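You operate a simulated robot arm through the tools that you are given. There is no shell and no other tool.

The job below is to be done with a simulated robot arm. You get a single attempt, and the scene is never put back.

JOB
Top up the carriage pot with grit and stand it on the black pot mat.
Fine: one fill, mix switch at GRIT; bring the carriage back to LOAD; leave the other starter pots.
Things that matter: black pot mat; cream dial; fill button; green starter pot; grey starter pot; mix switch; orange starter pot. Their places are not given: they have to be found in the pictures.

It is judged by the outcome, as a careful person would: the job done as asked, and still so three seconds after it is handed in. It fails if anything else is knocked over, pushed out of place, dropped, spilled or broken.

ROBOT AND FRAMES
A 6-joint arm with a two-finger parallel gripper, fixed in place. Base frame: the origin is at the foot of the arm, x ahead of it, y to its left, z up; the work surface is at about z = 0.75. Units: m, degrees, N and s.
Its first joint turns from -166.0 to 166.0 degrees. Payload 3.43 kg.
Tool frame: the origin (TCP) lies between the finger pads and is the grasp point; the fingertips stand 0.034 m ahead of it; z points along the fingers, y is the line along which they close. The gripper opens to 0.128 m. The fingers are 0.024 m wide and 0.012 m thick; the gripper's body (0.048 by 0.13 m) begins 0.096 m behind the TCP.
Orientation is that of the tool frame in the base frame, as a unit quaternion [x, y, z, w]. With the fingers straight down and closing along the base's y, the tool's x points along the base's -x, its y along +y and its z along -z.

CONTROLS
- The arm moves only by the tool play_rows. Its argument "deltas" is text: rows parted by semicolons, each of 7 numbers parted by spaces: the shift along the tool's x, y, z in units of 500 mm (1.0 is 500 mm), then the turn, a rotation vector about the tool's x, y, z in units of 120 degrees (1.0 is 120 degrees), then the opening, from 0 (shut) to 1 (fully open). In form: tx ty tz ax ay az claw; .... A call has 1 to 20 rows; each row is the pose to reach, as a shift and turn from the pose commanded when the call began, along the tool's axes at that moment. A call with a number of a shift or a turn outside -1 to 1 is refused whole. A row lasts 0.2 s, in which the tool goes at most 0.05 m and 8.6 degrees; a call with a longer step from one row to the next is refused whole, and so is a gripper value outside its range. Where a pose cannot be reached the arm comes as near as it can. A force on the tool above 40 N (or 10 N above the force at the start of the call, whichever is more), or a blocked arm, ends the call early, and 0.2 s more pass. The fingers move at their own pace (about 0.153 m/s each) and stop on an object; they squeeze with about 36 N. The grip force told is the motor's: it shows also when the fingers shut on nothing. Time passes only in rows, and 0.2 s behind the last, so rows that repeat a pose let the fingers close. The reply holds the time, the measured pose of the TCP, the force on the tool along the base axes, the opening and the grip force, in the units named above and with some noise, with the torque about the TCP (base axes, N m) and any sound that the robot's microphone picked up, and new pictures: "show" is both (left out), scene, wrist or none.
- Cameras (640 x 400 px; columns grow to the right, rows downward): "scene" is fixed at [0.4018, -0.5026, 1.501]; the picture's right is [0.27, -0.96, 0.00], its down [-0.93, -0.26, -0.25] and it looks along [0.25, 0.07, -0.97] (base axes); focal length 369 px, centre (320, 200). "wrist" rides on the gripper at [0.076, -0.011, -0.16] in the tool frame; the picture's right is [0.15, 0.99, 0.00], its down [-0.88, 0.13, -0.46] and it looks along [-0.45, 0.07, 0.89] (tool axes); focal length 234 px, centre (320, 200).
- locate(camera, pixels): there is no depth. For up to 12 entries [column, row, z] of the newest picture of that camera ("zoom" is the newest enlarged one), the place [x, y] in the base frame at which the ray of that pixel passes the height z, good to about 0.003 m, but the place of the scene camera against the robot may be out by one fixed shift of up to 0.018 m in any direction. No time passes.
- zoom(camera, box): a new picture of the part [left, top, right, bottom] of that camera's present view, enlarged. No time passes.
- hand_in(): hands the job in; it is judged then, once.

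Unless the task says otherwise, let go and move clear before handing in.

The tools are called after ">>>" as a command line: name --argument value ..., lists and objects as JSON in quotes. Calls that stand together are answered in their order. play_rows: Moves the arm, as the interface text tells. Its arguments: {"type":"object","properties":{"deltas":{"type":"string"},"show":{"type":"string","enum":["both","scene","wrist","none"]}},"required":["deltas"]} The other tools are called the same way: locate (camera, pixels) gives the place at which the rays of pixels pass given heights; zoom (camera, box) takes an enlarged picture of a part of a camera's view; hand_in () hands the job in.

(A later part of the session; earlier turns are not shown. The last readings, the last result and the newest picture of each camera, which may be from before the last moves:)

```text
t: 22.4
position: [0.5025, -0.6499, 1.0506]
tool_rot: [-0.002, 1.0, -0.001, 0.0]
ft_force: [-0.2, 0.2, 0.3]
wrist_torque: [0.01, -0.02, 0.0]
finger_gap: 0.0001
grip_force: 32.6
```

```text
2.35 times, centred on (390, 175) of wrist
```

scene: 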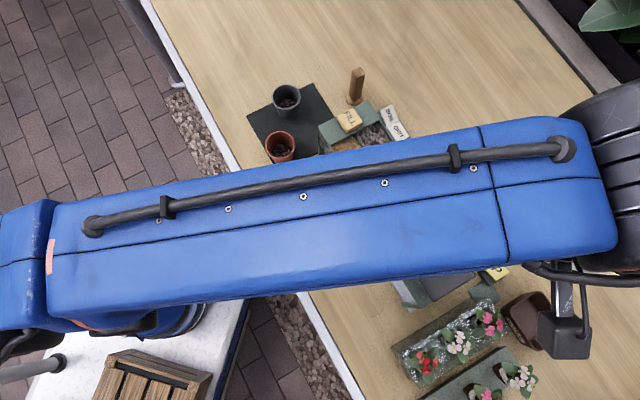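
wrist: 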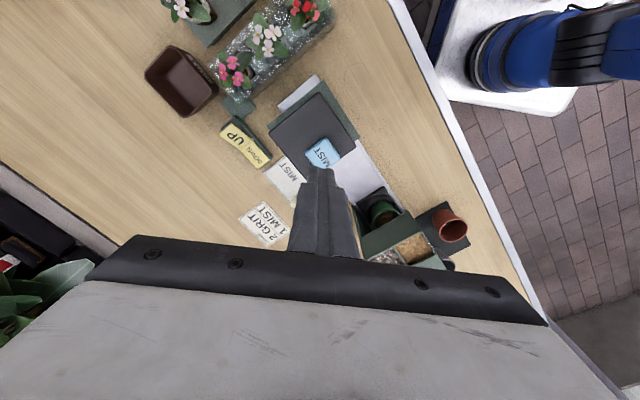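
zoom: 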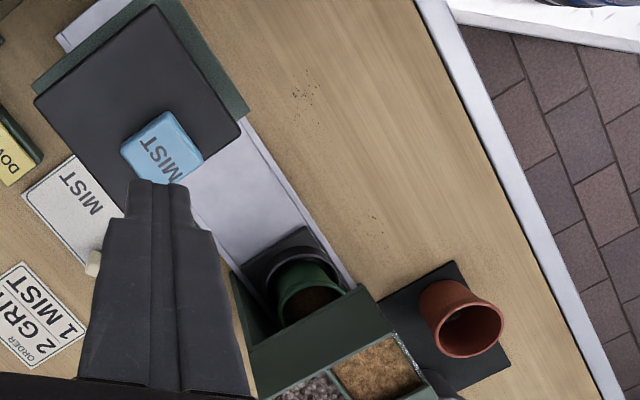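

The green pot at zoom (305,285) now sits under the hopper front. I'll check its position against the hopper's centre.

>>> locate --camera "wrist" --pixels '[[380.4, 202.8, 0.765], [385.5, 213, 0.83], [385.5, 213, 0.82], [352, 205, 0.75], [400, 211.3, 0.75], [382, 186.5, 0.76], [358, 203, 0.76], [420, 213, 0.9], [360, 240, 0.9]]'

>>> zoom --camera "wrist" --box '[345, 175, 445, 257]'

```text
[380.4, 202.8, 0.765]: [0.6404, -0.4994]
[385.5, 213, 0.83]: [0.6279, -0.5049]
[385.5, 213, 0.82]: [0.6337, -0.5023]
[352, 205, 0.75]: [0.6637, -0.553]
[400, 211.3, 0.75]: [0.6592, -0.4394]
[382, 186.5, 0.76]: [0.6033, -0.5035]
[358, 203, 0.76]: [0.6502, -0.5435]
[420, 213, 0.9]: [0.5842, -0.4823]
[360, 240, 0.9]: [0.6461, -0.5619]
```

```text
4.88 times, centred on (395, 216) of wrist
```

zoom: 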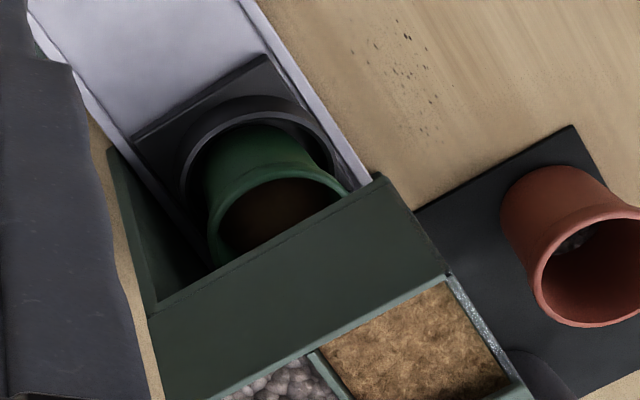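

The pot moved about 0.11 m along the track and is under the bins, which fits the dial's stop. Next I'll hover over the FILL button with the fingers shut.

>>> play_rows --deltas "-0.06 0.06 0 0 0 0 0; -0.12 0.12 0 0 0 0 0; -0.18 0.18 0 0 0 0 0; -0.24 0.24 0 0 0 0 0; -0.3 0.3 0 0 0 0 0; -0.34 0.34 0 0 0 0 0; -0.363 0.36 0.03 0 0 0 0; -0.363 0.36 0.04 0 0 0 0; -0.363 0.36 0.04 0 0 0 0"

>>> zoom --camera "wrist" --box '[240, 80, 400, 182]'

```text
t: 24.4
position: [0.6815, -0.4693, 1.0311]
tool_rot: [0.0, 1.0, -0.001, 0.001]
ft_force: [1.1, 0.1, -0.2]
wrist_torque: [-0.02, -0.01, 0.04]
finger_gap: 0.0
grip_force: 32.8
```

scene: 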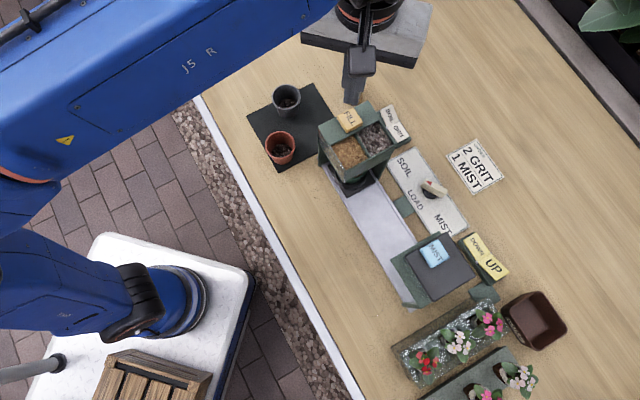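
wrist: 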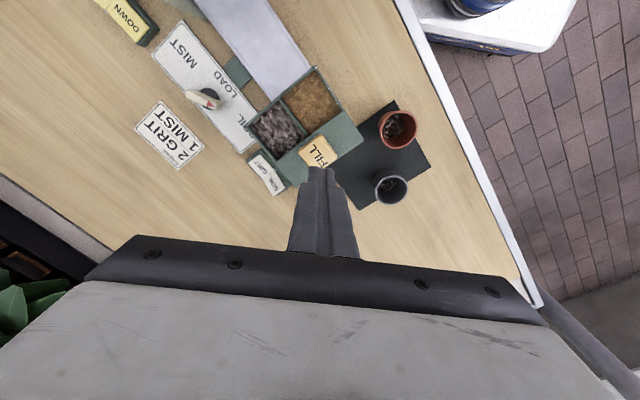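

```text
3.92 times, centred on (320, 131) of wrist
```

zoom: 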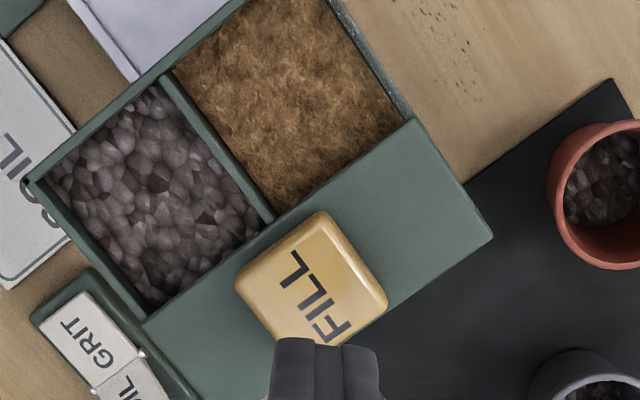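

The tool's axis projects to zoom (318,293) and FILL's centre is at (312,278), so I need about a 4 mm shift. The scene is clear now, so I'll check the carriage and the note areas first.

>>> zoom --camera "scene" --box '[300, 90, 470, 220]'

```text
3.08 times, centred on (385, 155) of scene
```

zoom: 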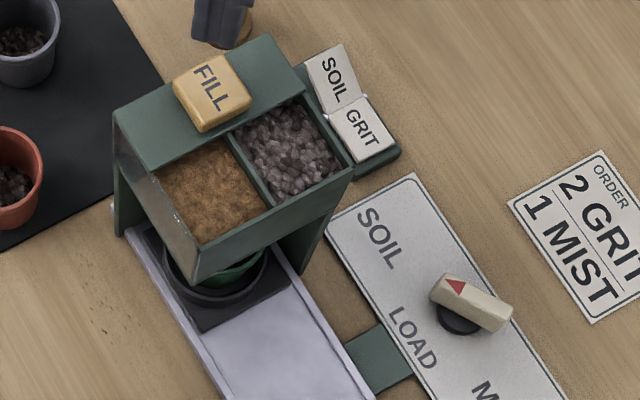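

The pot is under the bins and the switch reads GRIT. I'll lower to just above FILL.

>>> play_rows --deltas "0.009 -0.0034 0.03 0 0 0 0; 0.009 -0.0034 0.07 0 0 0 0; 0.009 -0.0034 0.1 0 0 0 0; 0.009 -0.0034 0.112 0 0 0 0; 0.009 -0.0034 0.112 0 0 0 0" --show "wrist"

>>> zoom --camera "wrist" --box '[260, 110, 380, 192]'

```text
t: 25.6
position: [0.6762, -0.4708, 0.9763]
tool_rot: [-0.001, 1.0, -0.001, 0.0]
ft_force: [-1.1, -0.1, 3.3]
wrist_torque: [-0.02, 0.06, -0.03]
finger_gap: 0.0
grip_force: 33.1
heard: click
```

wrist: 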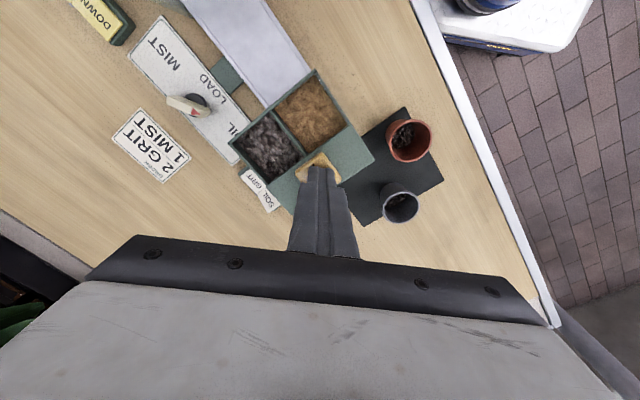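

```text
4.88 times, centred on (320, 151) of wrist
```

zoom: 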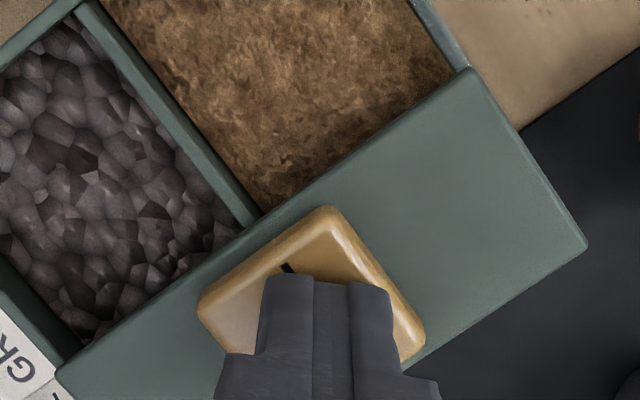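

A click was heard and the force is 3.3 N, so FILL has been pressed once already. I'll lift straight up now so it isn't pressed a second time.

>>> play_rows --deltas "0 0 -0.06 0 0 0 0; 0 0 -0.12 0 0 0 0; 0 0 -0.16 0 0 0 0; 0 0 -0.16 0 0 0 0; 0 0 -0.16 0 0 0 0"

>>> zoom --camera "scene" --box '[300, 90, 470, 220]'

>>> zoom --camera "wrist" --box '[220, 70, 400, 192]'

```text
t: 26.8
position: [0.6782, -0.4712, 1.0552]
tool_rot: [-0.001, 1.0, 0.0, 0.0]
ft_force: [-0.1, 0.9, -0.3]
wrist_torque: [0.0, 0.03, 0.01]
finger_gap: 0.0002
grip_force: 32.8
```

scene: 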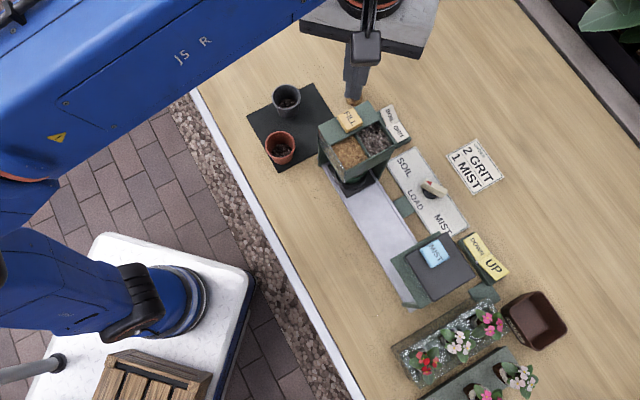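
wrist: 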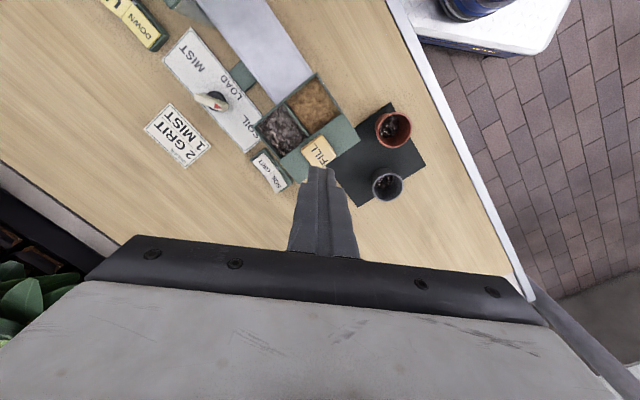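

```text
3.08 times, centred on (385, 155) of scene
```

zoom: 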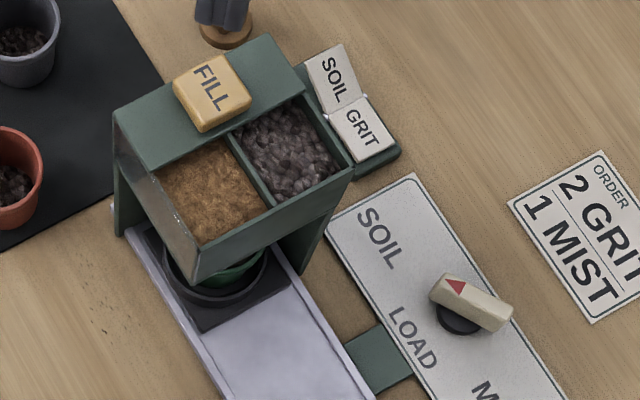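

```text
3.28 times, centred on (310, 131) of wrist
```

zoom: 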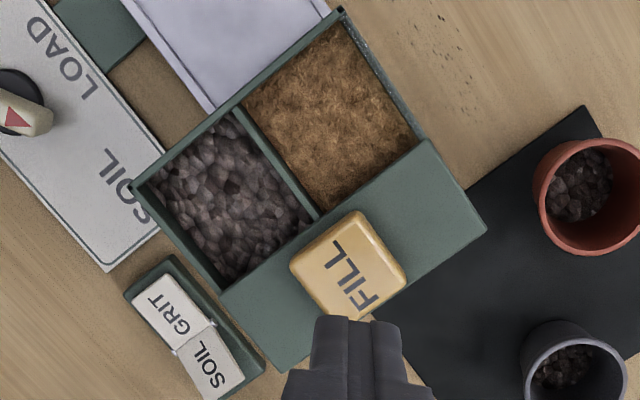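

The grit in the bin looks slightly lower now. I'll go back to the viewing spot to check what's in the pot before turning the dial.

>>> play_rows --deltas "0.06 -0.06 0 0 0 0 0; 0.12 -0.12 0 0 0 0 0; 0.18 -0.18 0 0 0 0 0; 0.24 -0.24 0 0 0 0 0; 0.3 -0.3 0 0 0 0 0; 0.352 -0.358 0 0 0 0 0; 0.352 -0.358 0 0 0 0 0" --show "wrist"

>>> zoom --camera "wrist" --box '[345, 175, 445, 257]'

```text
t: 28.4
position: [0.5033, -0.6493, 1.0543]
tool_rot: [-0.001, 1.0, 0.0, -0.001]
ft_force: [0.2, 0.3, 0.3]
wrist_torque: [0.03, -0.01, -0.05]
finger_gap: 0.0
grip_force: 33.3
```

wrist: 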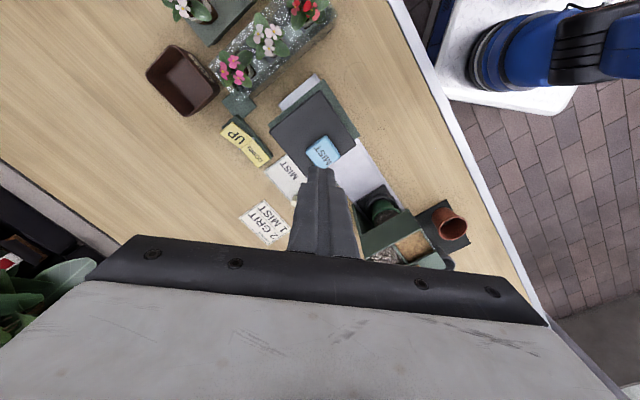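

```text
4.88 times, centred on (395, 216) of wrist
```

zoom: 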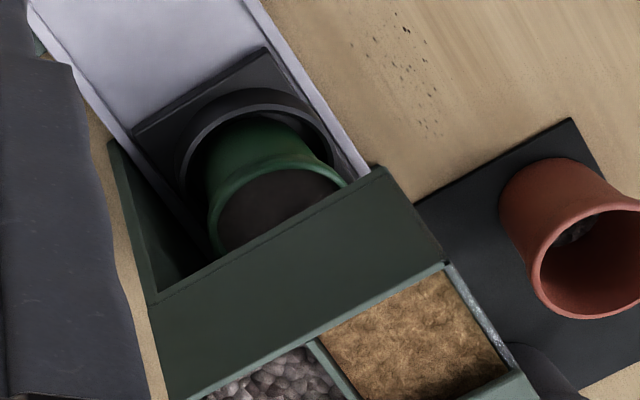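

The pot's surface is now grey and higher than before, so the fill worked. I'll return to the dial with the tool aligned to the bar and the fingers open.

>>> play_rows --deltas "-0.03 0 0 0 0 0.065 0; -0.06 0 0 0 0 0.13 0; -0.09 -0.005 0 0 0 0.195 0; -0.12 -0.01 0 0 0 0.26 0; -0.15 -0.015 0 0 0 0.325 0; -0.18 -0.02 0 0 0 0.39 0; -0.21 -0.02 0 0 0 0.455 0; -0.24 -0.02 0 0 0 0.52 0; -0.27 -0.026 0.02 0 0 0.585 0.2; -0.3 -0.026 0.05 0 0 0.65 0.45; -0.32 -0.026 0.08 0 0 0.715 0.45; -0.32 -0.026 0.12 0 0 0.78 0.45; -0.32 -0.026 0.16 0 0 0.845 0.45; -0.32 -0.026 0.21 0 0 0.884 0.45; -0.32 -0.026 0.21 0 0 0.884 0.45"

>>> zoom --camera "wrist" --box '[270, 100, 370, 182]'

```text
t: 31.6
position: [0.6637, -0.6649, 0.9495]
tool_rot: [0.799, 0.602, 0.0, 0.0]
ft_force: [0.1, -0.4, -0.6]
wrist_torque: [0.03, 0.02, -0.01]
finger_gap: 0.0575
grip_force: 0.1
```

scene: 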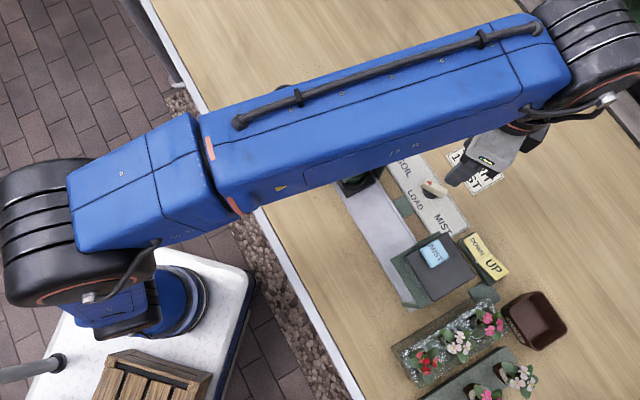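
wrist: 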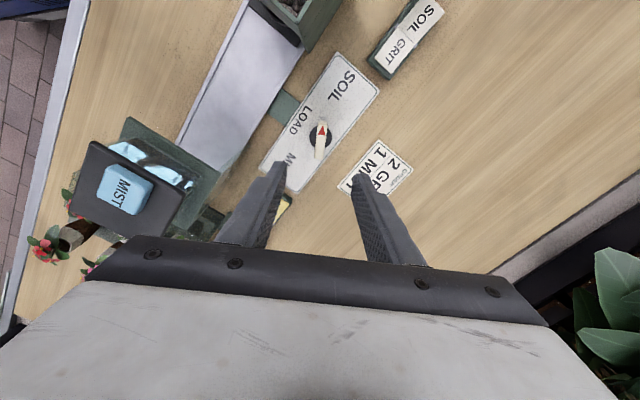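

```text
4.88 times, centred on (320, 141) of wrist
```

zoom: 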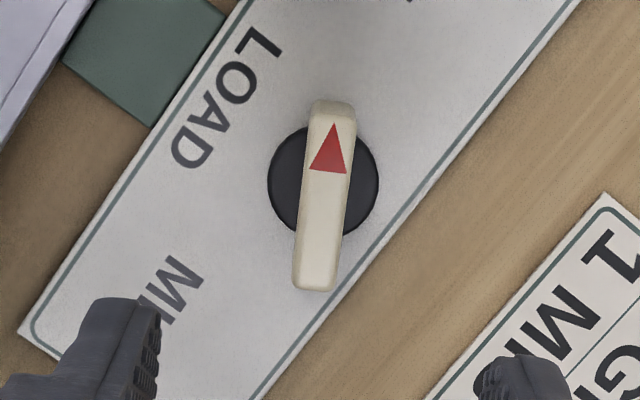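

The dial disc centre at wrist (320.6,137.3) is within 2 mm of the tool's axis. I'll lower and grip the bar.

>>> play_rows --deltas "0.0024 0.0026 0.08 0 0 0 0.45; 0.0024 0.0026 0.15 0 0 0 0.45; 0.0024 0.0026 0.21 0 0 0 0.45; 0.0024 0.0026 0.25 0 0 0 0.45; 0.0024 0.0026 0.275 0 0 0 0.45; 0.0024 0.0026 0.287 0 0 0 0.45; 0.0024 0.0026 0.287 0 0 0 0.45; 0.0024 0.0026 0.287 0 0 0 0.2; 0.0024 0.0026 0.287 0 0 0 0; 0.0024 0.0026 0.287 0 0 0 0; 0.0024 0.0026 0.287 0 0 0 0" --show "wrist"

>>> zoom --camera "wrist" --box '[260, 120, 380, 202]'

```text
t: 34.0
position: [0.6645, -0.6628, 0.8075]
tool_rot: [0.799, 0.602, 0.0, -0.001]
ft_force: [-5.9, 3.8, -3.1]
wrist_torque: [-0.24, -0.19, 1.11]
finger_gap: 0.013
grip_force: 45.0
```

wrist: 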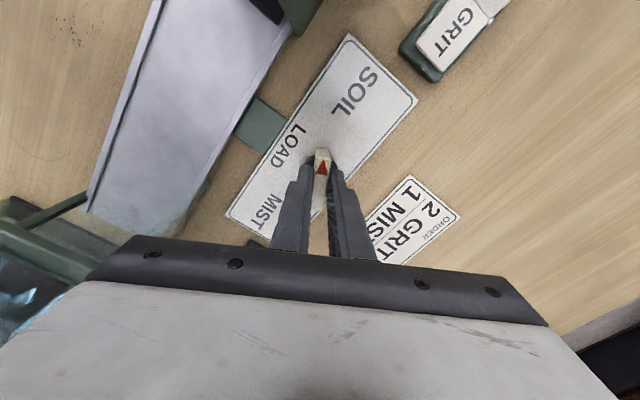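

```text
4.88 times, centred on (320, 161) of wrist
```

zoom: 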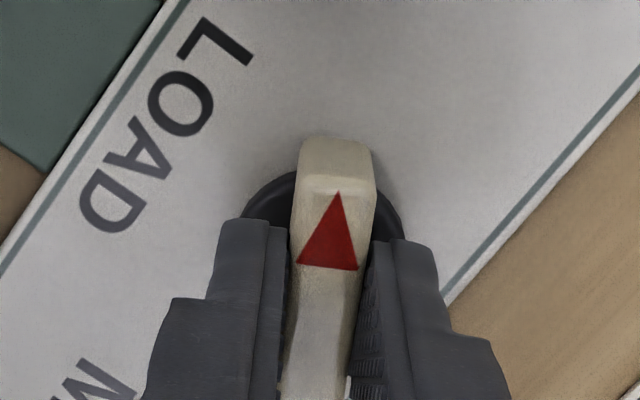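

The bar is gripped again. I'll turn it back 61° anticlockwise to LOAD.

>>> play_rows --deltas "0 0 0 0 0 -0.045 0; 0 0 0 0 0 -0.09 0; 0 0 0 0 0 -0.135 0; 0 0 0 0 0 -0.18 0; 0 0 0 0 0 -0.225 0; 0 0 0 0 0 -0.27 0; 0 0 0 0 0 -0.315 0; 0 0 0 0 0 -0.36 0; 0 0 0 0 0 -0.405 0; 0 0 0 0 0 -0.45 0; 0 0 0 0 0 -0.49 0; 0 0 0 0 0 -0.509 0; 0 0 0 0 0 -0.509 0"

>>> zoom --camera "wrist" --box '[260, 120, 380, 202]'

```text
t: 36.1
position: [0.6634, -0.6627, 0.806]
tool_rot: [0.467, 0.884, -0.001, -0.002]
ft_force: [-12.6, 6.0, -1.3]
wrist_torque: [-0.87, -0.55, -0.04]
finger_gap: 0.0129
grip_force: 45.1
stopped in row 10: the force on the tool passed its limit at 40 N (the readings are from after the stop); the commanded pose is now the measured one
```

scene: 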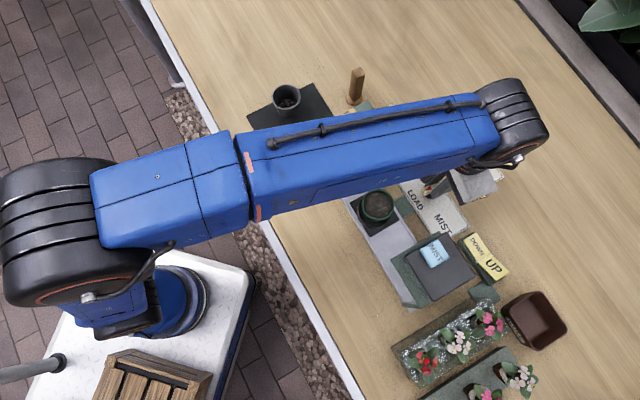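
wrist: 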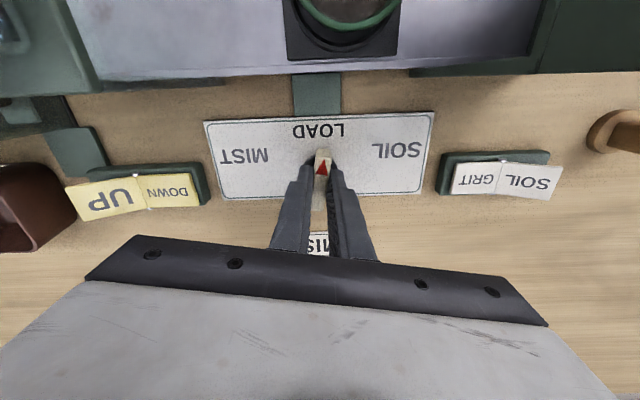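

```text
4.88 times, centred on (320, 161) of wrist
```

zoom: 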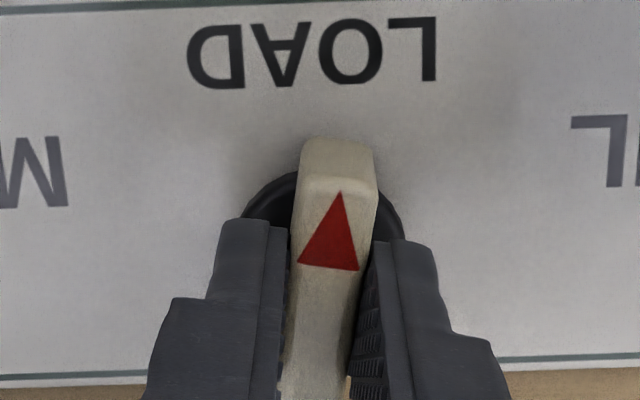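

The call stopped on side force with the tool at 34°, 10.8° short of LOAD, because my grip is slightly off the dial's axis. I'll nudge 1 mm toward the axis and finish the turn slowly.

>>> play_rows --deltas "0.002 -0.001 0 0 0 0 0; 0.002 -0.001 0 0 0 -0.02 0; 0.002 -0.001 0 0 0 -0.04 0; 0.002 -0.001 0 0 0 -0.06 0; 0.002 -0.001 0 0 0 -0.08 0; 0.002 -0.001 0 0 0 -0.09 0; 0.002 -0.001 0 0 0 -0.09 0"

>>> zoom --camera "wrist" --box '[260, 120, 380, 202]'

>>> zoom --camera "scene" --box '[330, 170, 450, 270]'

```text
t: 37.7
position: [0.6626, -0.6622, 0.8058]
tool_rot: [0.381, 0.925, 0.0, 0.0]
ft_force: [4.4, -10.4, 5.0]
wrist_torque: [-0.95, -0.93, 0.0]
finger_gap: 0.013
grip_force: 45.3
```

scene: 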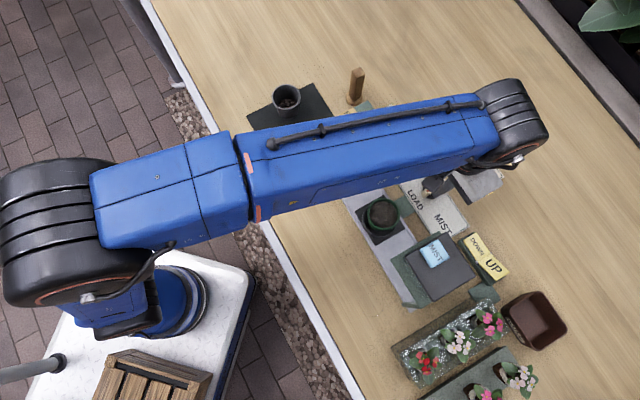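
wrist: 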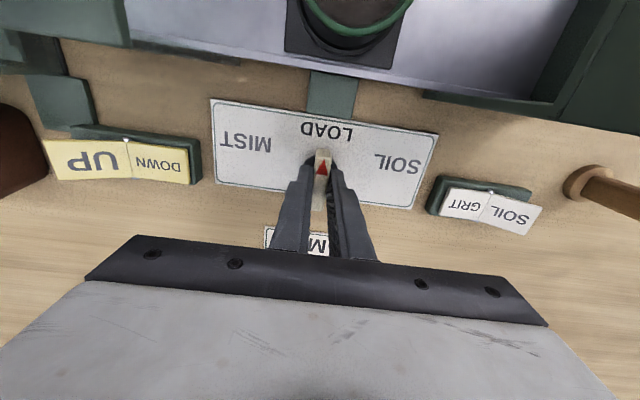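

```text
4.88 times, centred on (320, 161) of wrist
```

zoom: 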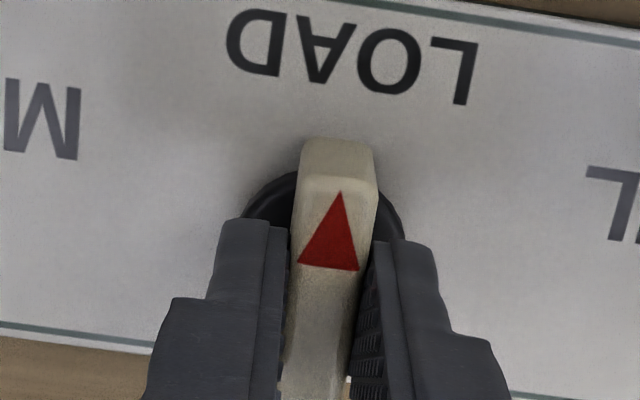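

```text
4.00 times, centred on (390, 220) of scene
```

zoom: 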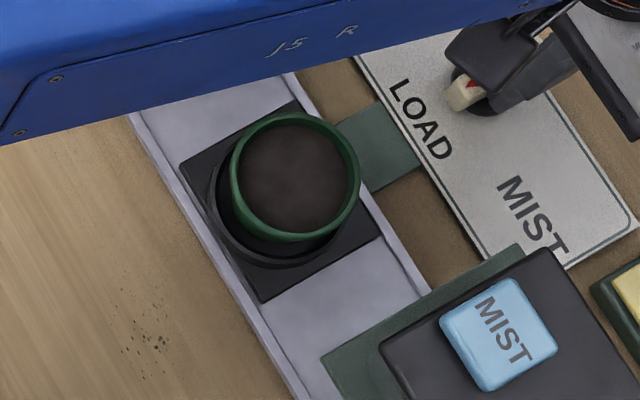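

The tool is back at 45°, the pot is at LOAD (scene (384,214), as at the start) and it holds grey grit. I'll release the dial and lift.

>>> play_rows --deltas "0 0 0 0 0 0 0.2; 0 0 0 0 0 0 0.4; 0 0 -0.02 0 0 0 0.45; 0 0 -0.1 0 0 0 0.45; 0 0 -0.2 0 0 0 0.45; 0 0 -0.3 0 0 0 0.45; 0 0 -0.4 0 0 0 0.45; 0 0 -0.4 0 0 0 0.45"

>>> zoom --camera "wrist" --box '[220, 30, 440, 180]'

>>> zoom --camera "scene" --box '[330, 160, 450, 260]'

```text
t: 39.5
position: [0.6608, -0.6625, 1.0084]
tool_rot: [0.382, 0.924, 0.0, -0.001]
ft_force: [0.2, 1.0, 0.2]
wrist_torque: [0.01, 0.01, 0.0]
finger_gap: 0.0577
grip_force: 0.0
```

scene: 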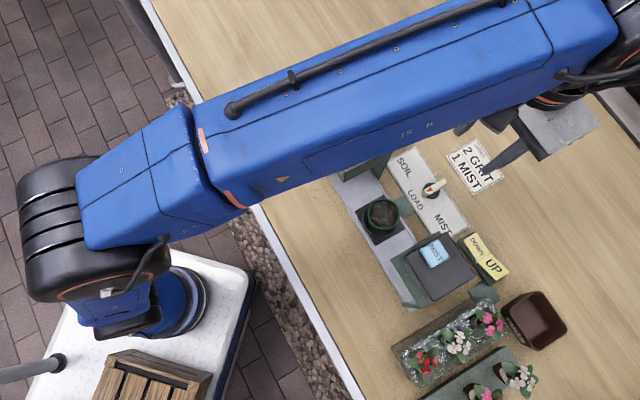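
wrist: 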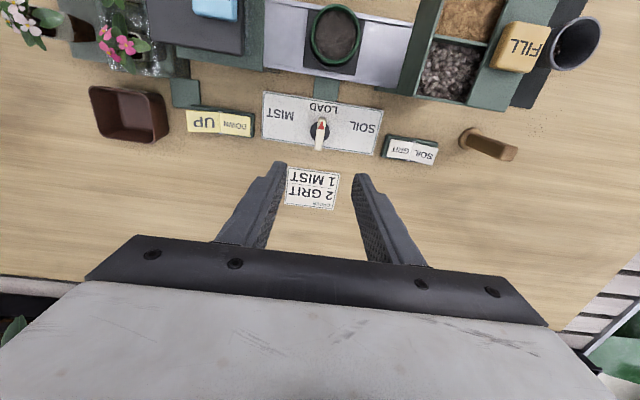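

```text
2.67 times, centred on (330, 105) of wrist
```

zoom: 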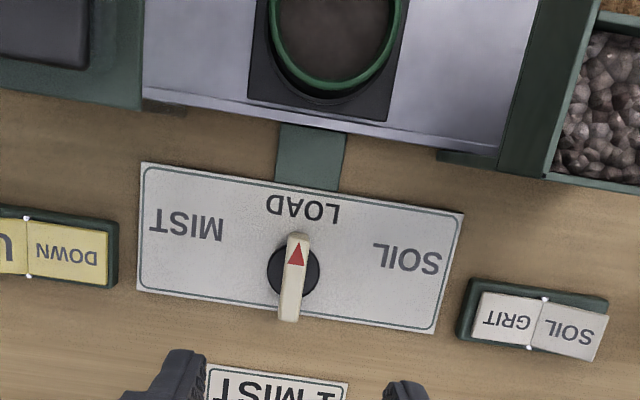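

```text
4.00 times, centred on (390, 210) of scene
```

zoom: 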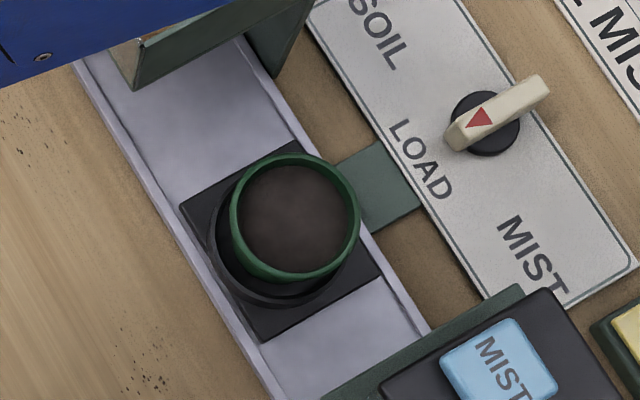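

The dial points to LOAD again and the pot is full of grit. I'll move over the pot with the fingers open, turned to close across the track, which keeps the gripper clear of the hood and hopper.

>>> play_rows --deltas "0.02 0 0 0 0 0.065 0.6; 0.045 0 0 0 0 0.13 0.75; 0.07 0 0 0 0 0.195 0.75; 0.095 0 0 0 0 0.26 0.75; 0.12 0 0 0 0 0.325 0.75; 0.145 0 0 0 0 0.39 0.75; 0.17 0 0 0 0 0.455 0.75; 0.195 0 0 0 0 0.52 0.75; 0.22 -0.002 0 0 0 0.585 0.75; 0.245 -0.005 0 0 0 0.65 0.75; 0.258 -0.005 0 0 0 0.71 0.75; 0.258 -0.005 0 0 0 0.75 0.75; 0.258 -0.005 0 0 0 0.75 0.75"

>>> zoom --camera "wrist" --box '[240, 90, 400, 200]'

```text
t: 42.3
position: [0.5696, -0.5732, 1.0058]
tool_rot: [0.924, 0.383, 0.0, -0.001]
ft_force: [-0.4, -0.3, -0.4]
wrist_torque: [0.01, 0.0, -0.02]
finger_gap: 0.0959
grip_force: 0.1
```

scene: 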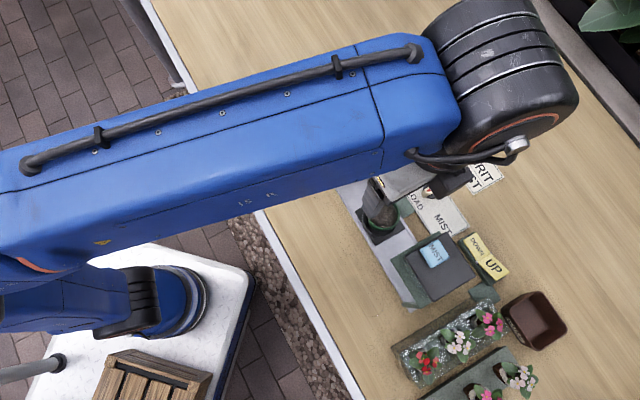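
wrist: 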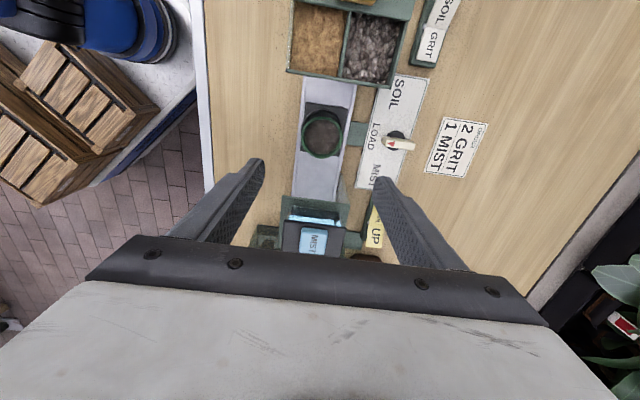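

```text
3.64 times, centred on (320, 145) of wrist
```

zoom: 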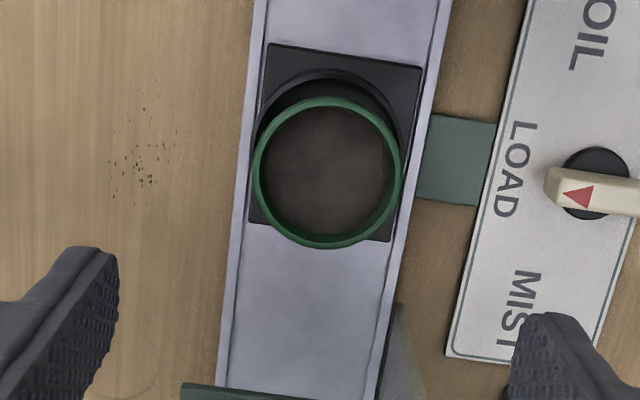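

The pot rim centre is at wrist (322,137), about 3 mm off along tool y, and the rim is about 60 mm across at z≈0.82. I'll lower around it and look before closing.

>>> play_rows --deltas "0.002 0.006 0.08 0 0 0 0.75; 0.002 0.006 0.16 0 0 0 0.75; 0.002 0.006 0.24 0 0 0 0.75; 0.002 0.006 0.3 0 0 0 0.75; 0.002 0.006 0.34 0 0 0 0.75; 0.002 0.006 0.355 0 0 0 0.75; 0.002 0.006 0.355 0 0 0 0.75"

>>> zoom --camera "wrist" --box '[230, 90, 410, 212]'

>>> zoom --camera "scene" --box '[330, 160, 450, 260]'

```text
t: 43.9
position: [0.5735, -0.574, 0.827]
tool_rot: [0.924, 0.383, 0.0, -0.001]
ft_force: [0.4, 0.5, -0.9]
wrist_torque: [-0.01, 0.02, 0.02]
finger_gap: 0.0961
grip_force: 0.1
```

scene: 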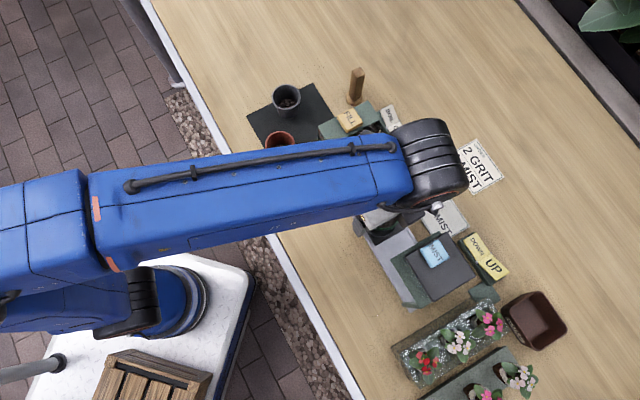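
wrist: 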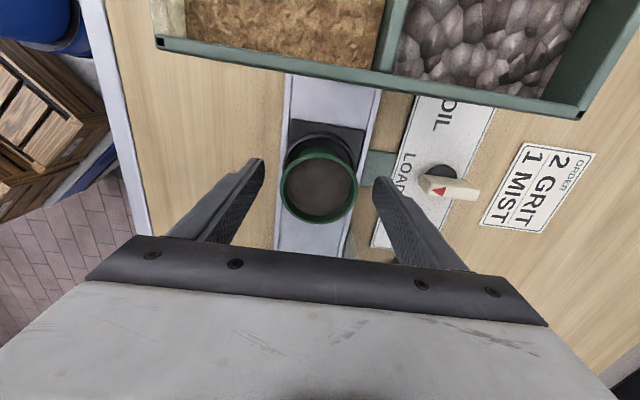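

```text
3.28 times, centred on (320, 151) of wrist
```

zoom: 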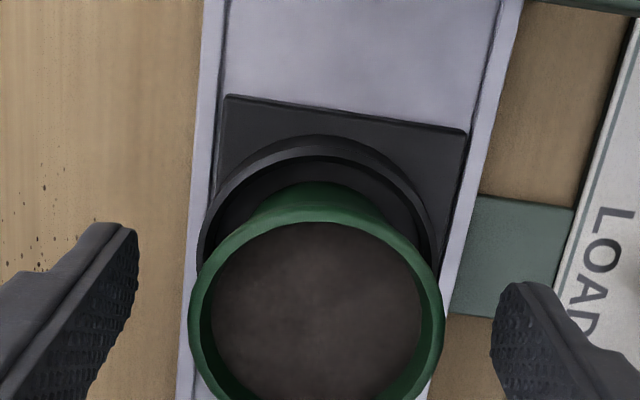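

```text
4.00 times, centred on (390, 210) of scene
```

zoom: 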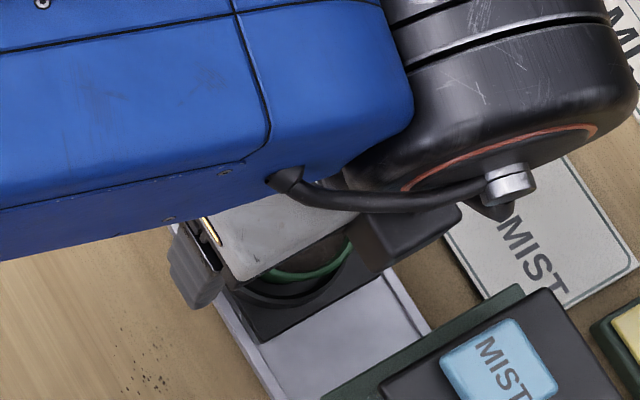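

The rim is centred at wrist (319,187) at z≈0.82, and the socket ring top is at about 0.767, well below the fingertips. I'll drop 7 mm and close on the pot.

>>> play_rows --deltas "0 0 0.008 0 0 0 0.75; 0 0 0.016 0 0 0 0.75; 0 0 0.016 0 0 0 0.6; 0 0 0.016 0 0 0 0.5; 0 0 0.016 0 0 0 0.4; 0 0 0.016 0 0 0 0.3; 0 0 0.016 0 0 0 0.2; 0 0 0.016 0 0 0 0.2" --show "wrist"

>>> zoom --camera "wrist" --box '[230, 110, 410, 232]'

```text
t: 45.7
position: [0.5731, -0.575, 0.822]
tool_rot: [0.924, 0.383, 0.0, -0.001]
ft_force: [-1.0, 0.0, 0.1]
wrist_torque: [0.02, -0.02, 0.02]
finger_gap: 0.0591
grip_force: 35.9
```

wrist: 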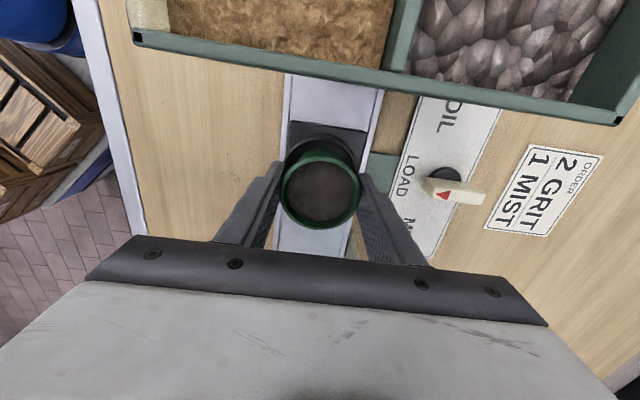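

```text
3.28 times, centred on (320, 171) of wrist
```

zoom: 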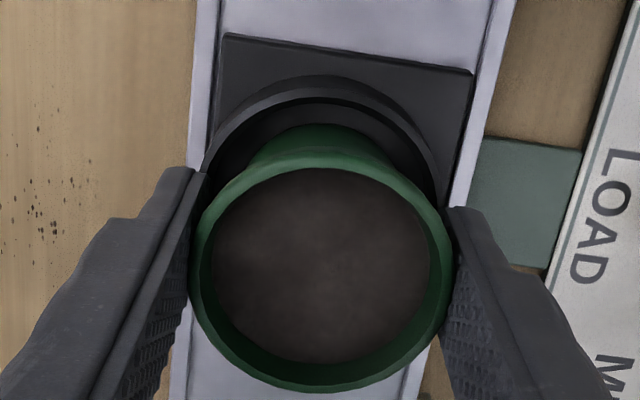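

The pot is gripped at a 59 mm opening with 36 N. I'll lift slowly and check that it comes up level.

>>> play_rows --deltas "0 0 -0.01 0 0 0 0.2; 0 0 -0.03 0 0 0 0.2; 0 0 -0.06 0 0 0 0.2; 0 0 -0.1 0 0 0 0.2; 0 0 -0.14 0 0 0 0.2; 0 0 -0.14 0 0 0 0.2"

>>> zoom --camera "wrist" --box '[230, 110, 410, 232]'

```text
t: 47.1
position: [0.5711, -0.5743, 0.8918]
tool_rot: [0.923, 0.384, 0.0, 0.0]
ft_force: [-0.4, 0.2, -0.1]
wrist_torque: [0.02, 0.02, -0.02]
finger_gap: 0.0591
grip_force: 36.0
```

scene: 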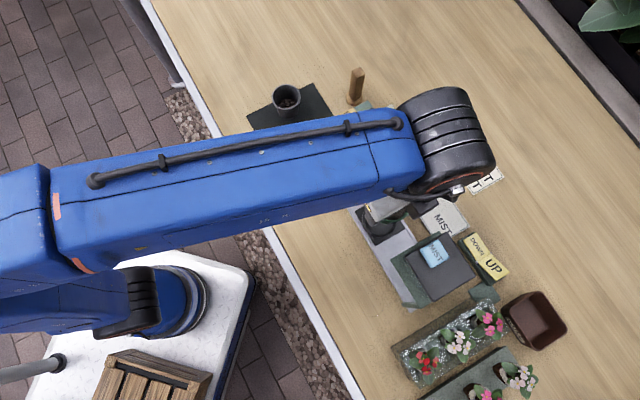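
wrist: 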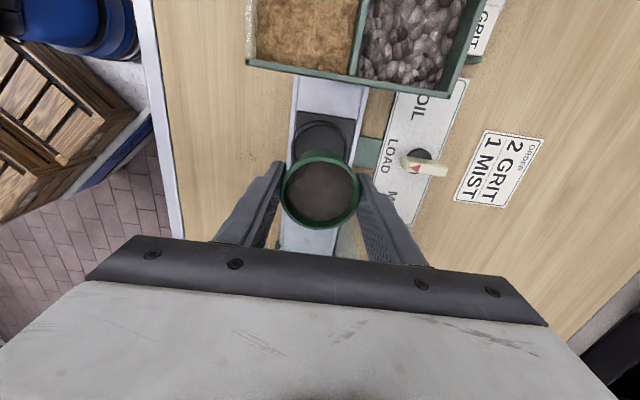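

```text
3.28 times, centred on (320, 171) of wrist
```

zoom: 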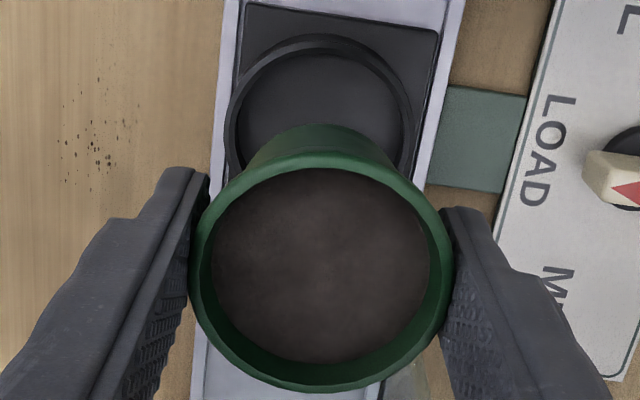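

The pot lifted cleanly and level, and the socket is empty. I'll raise it well above the hopper and carry it over toward the mat.

>>> play_rows --deltas "0 0 -0.07 0 0 0 0.2; 0 0 -0.15 0 0 0 0.2; 0 0 -0.23 0 0 0 0.2; 0 0 -0.3 0 0 0 0.2; 0.02 0 -0.336 0 0 0 0.2; 0.07 0.001 -0.336 0 0 0 0.2; 0.13 0.002 -0.336 0 0 0 0.2; 0.19 0.003 -0.336 0 0 0 0.2; 0.25 0.004 -0.336 0 0 0 0.2; 0.31 0.005 -0.336 0 0 0 0.2; 0.37 0.006 -0.336 0 0 0 0.2; 0.42 0.007 -0.336 0 0 0 0.2; 0.45 0.008 -0.336 0 0 0 0.2; 0.4624 0.008 -0.336 0 0 0 0.2; 0.4624 0.008 -0.336 0 0 0 0.2"

>>> zoom --camera "wrist" --box '[160, 60, 480, 260]'

>>> zoom --camera "scene" --box '[230, 60, 450, 200]'

```text
t: 50.3
position: [0.7383, -0.4131, 1.0578]
tool_rot: [0.924, 0.383, 0.0, -0.001]
ft_force: [0.0, 0.9, 0.2]
wrist_torque: [0.03, -0.04, 0.0]
finger_gap: 0.0587
grip_force: 36.1
```

scene: 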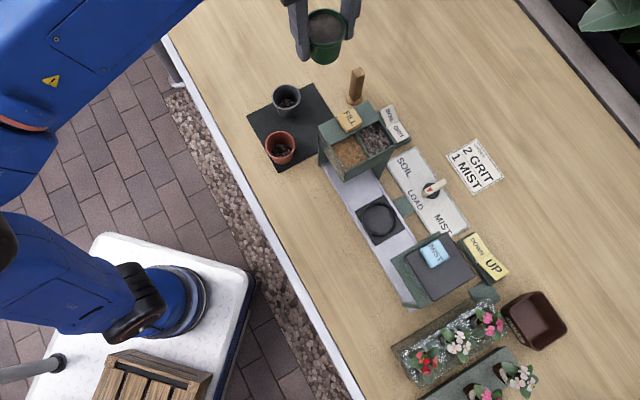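
wrist: 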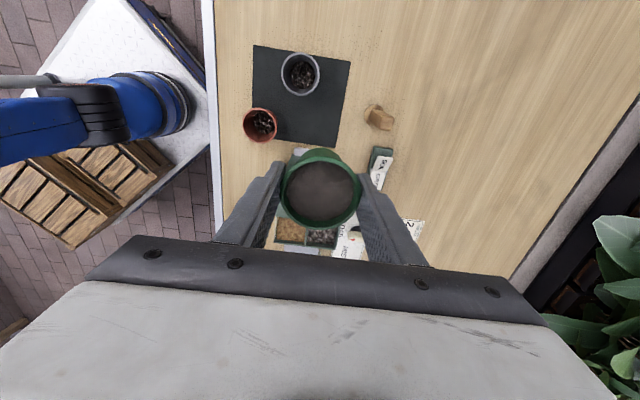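

```text
2.00 times, centred on (320, 160) of wrist
```

zoom: 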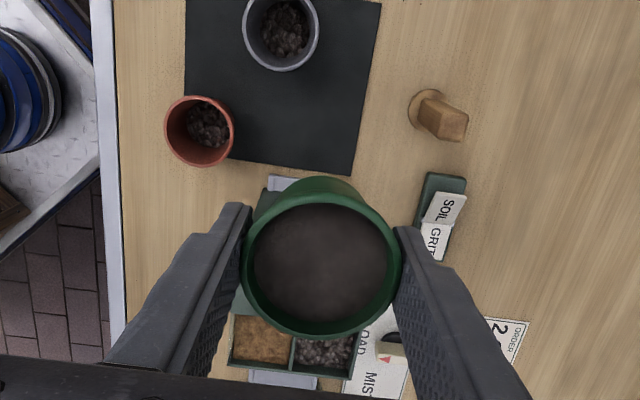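

```text
2.86 times, centred on (340, 130) of scene
```

zoom: 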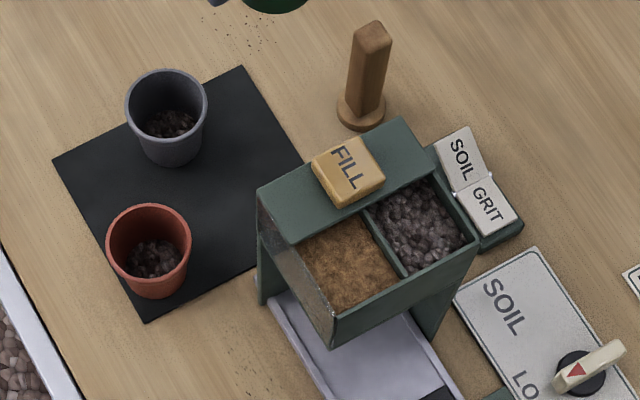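

The wrist view shows the mat clearly, with corners near (253,45), (350,62) and (336,147), grey at (300,75) and orange at (260,125). I'll locate these to choose the free spot.

>>> locate --camera "wrist" --pixels '[[253, 45, 0.753], [350, 62, 0.753], [336, 147, 0.753], [277, 139, 0.753], [300, 75, 0.82], [260, 125, 0.82], [320, 110, 0.753], [318, 118, 0.753], [292, 154, 0.88]]'

>>> zoom --camera "wrist" --box '[230, 30, 370, 170]'

>>> locate --camera "scene" --pixels '[[318, 126, 0.9], [370, 101, 0.9]]'

```text
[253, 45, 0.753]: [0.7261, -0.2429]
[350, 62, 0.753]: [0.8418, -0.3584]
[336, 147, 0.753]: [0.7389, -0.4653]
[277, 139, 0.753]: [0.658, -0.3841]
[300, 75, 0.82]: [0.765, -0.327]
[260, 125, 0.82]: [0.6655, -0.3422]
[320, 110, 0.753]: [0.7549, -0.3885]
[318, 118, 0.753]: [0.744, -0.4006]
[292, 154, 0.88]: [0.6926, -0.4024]
```

```text
2.86 times, centred on (300, 100) of wrist
```

zoom: 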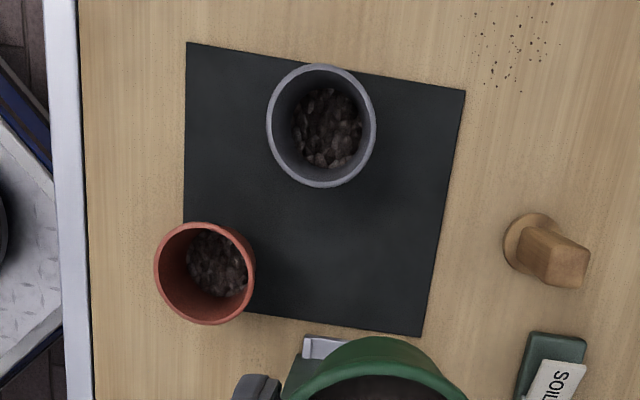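

```text
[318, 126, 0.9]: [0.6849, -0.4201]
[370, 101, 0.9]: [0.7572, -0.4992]
```

The free area of the mat is around (0.742,-0.407), about 8 cm from grey, 10 cm from orange and 5 cm beyond the hopper edge. I'll shift there and lower most of the way.

>>> play_rows --deltas "0.0134 -0.0042 0.05 0 0 0 0.2; 0.0134 -0.0042 0.12 0 0 0 0.2; 0.0134 -0.0042 0.19 0 0 0 0.2; 0.0134 -0.0042 0.26 0 0 0 0.2; 0.0134 -0.0042 0.32 0 0 0 0.2; 0.0134 -0.0042 0.37 0 0 0 0.2; 0.0134 -0.0042 0.4 0 0 0 0.2; 0.0134 -0.0042 0.4 0 0 0 0.2"

>>> zoom --camera "wrist" --box '[160, 20, 480, 220]'

>>> zoom --camera "scene" --box '[240, 50, 420, 180]'

```text
t: 52.1
position: [0.7414, -0.4061, 0.8589]
tool_rot: [0.924, 0.384, 0.0, 0.0]
ft_force: [0.1, -0.2, 0.2]
wrist_torque: [-0.01, 0.0, 0.01]
finger_gap: 0.0591
grip_force: 36.1
```

scene: 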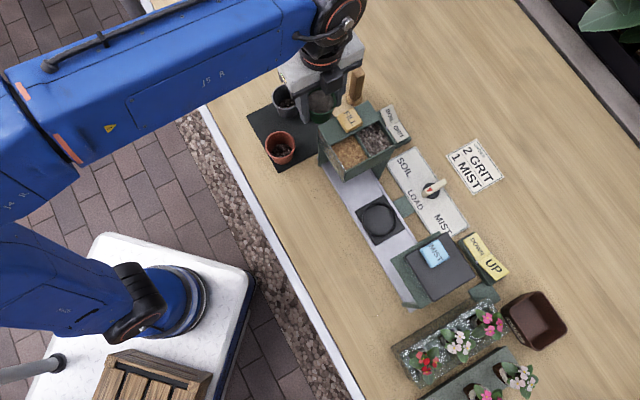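
wrist: 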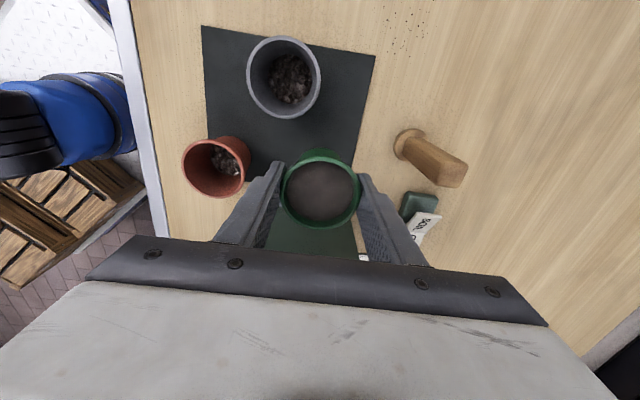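

```text
2.00 times, centred on (320, 120) of wrist
```

zoom: 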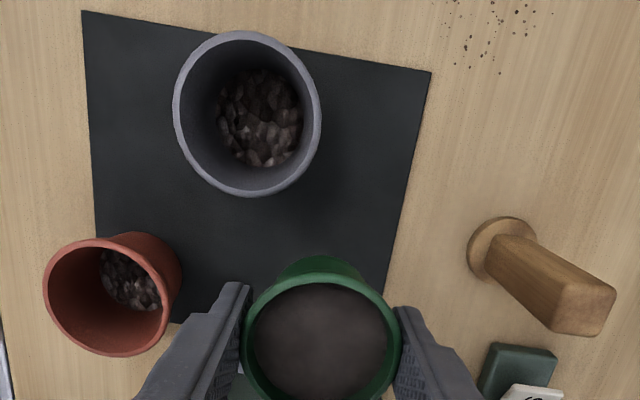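

```text
3.08 times, centred on (330, 115) of scene
```

zoom: 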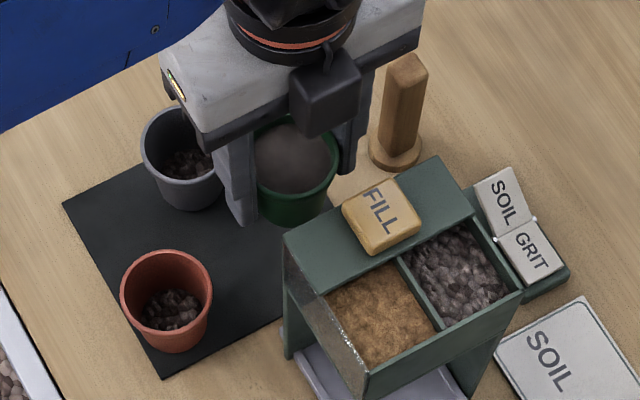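

The landing point projects to wrist (320,153), about 4 cm inside the mat's right edge and clear of the other pots. I'll lower gently until I feel contact.

>>> play_rows --deltas "0 0 0.02 0 0 0 0.2; 0 0 0.04 0 0 0 0.2; 0 0 0.056 0 0 0 0.2; 0 0 0.064 0 0 0 0.2; 0 0 0.07 0 0 0 0.2" --show "none"

```text
t: 53.3
position: [0.7411, -0.4062, 0.8246]
tool_rot: [0.924, 0.384, -0.001, 0.0]
ft_force: [0.5, 0.8, -0.2]
wrist_torque: [0.01, -0.05, -0.01]
finger_gap: 0.0591
grip_force: 36.4
```

There's no contact yet at z=0.8246. I'll keep lowering in 1.5 mm steps.

>>> play_rows --deltas "0 0 0.003 0 0 0 0.2; 0 0 0.006 0 0 0 0.2; 0 0 0.009 0 0 0 0.2; 0 0 0.009 0 0 0 0.2" --show "none"

```text
t: 54.3
position: [0.7419, -0.407, 0.8184]
tool_rot: [0.923, 0.384, -0.001, 0.0]
ft_force: [0.1, 0.5, -1.0]
wrist_torque: [0.0, -0.01, 0.02]
finger_gap: 0.059
grip_force: 35.9
```

>>> play_rows --deltas "0 0 0.003 0 0 0 0.2; 0 0 0.006 0 0 0 0.2; 0 0 0.006 0 0 0 0.2" --show "none"

```text
t: 55.1
position: [0.7404, -0.4069, 0.8158]
tool_rot: [0.923, 0.384, -0.001, -0.001]
ft_force: [-0.6, -0.3, -1.4]
wrist_torque: [-0.01, 0.0, -0.01]
finger_gap: 0.0593
grip_force: 35.8
```

Still no contact at 0.8158, so I'll continue down.

>>> play_rows --deltas "0 0 0.002 0 0 0 0.2; 0 0 0.004 0 0 0 0.2; 0 0 0.006 0 0 0 0.2; 0 0 0.006 0 0 0 0.2" --show "wrist"

```text
t: 56.1
position: [0.7409, -0.4067, 0.813]
tool_rot: [0.924, 0.383, -0.001, -0.001]
ft_force: [0.1, -0.2, -0.2]
wrist_torque: [0.01, 0.0, 0.02]
finger_gap: 0.0589
grip_force: 35.7
```

wrist: 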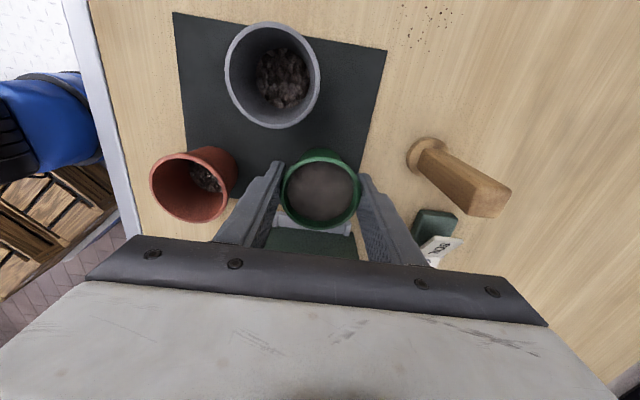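

Still no force at 0.813, so I'll go down another few millimetres in small steps.

>>> play_rows --deltas "0 0 0.002 0 0 0 0.2; 0 0 0.004 0 0 0 0.2; 0 0 0.004 0 0 0 0.2" --show "none"

```text
t: 56.9
position: [0.7425, -0.4064, 0.8116]
tool_rot: [0.924, 0.383, 0.0, -0.001]
ft_force: [0.0, -0.3, -0.2]
wrist_torque: [-0.01, 0.01, -0.03]
finger_gap: 0.059
grip_force: 35.8
```

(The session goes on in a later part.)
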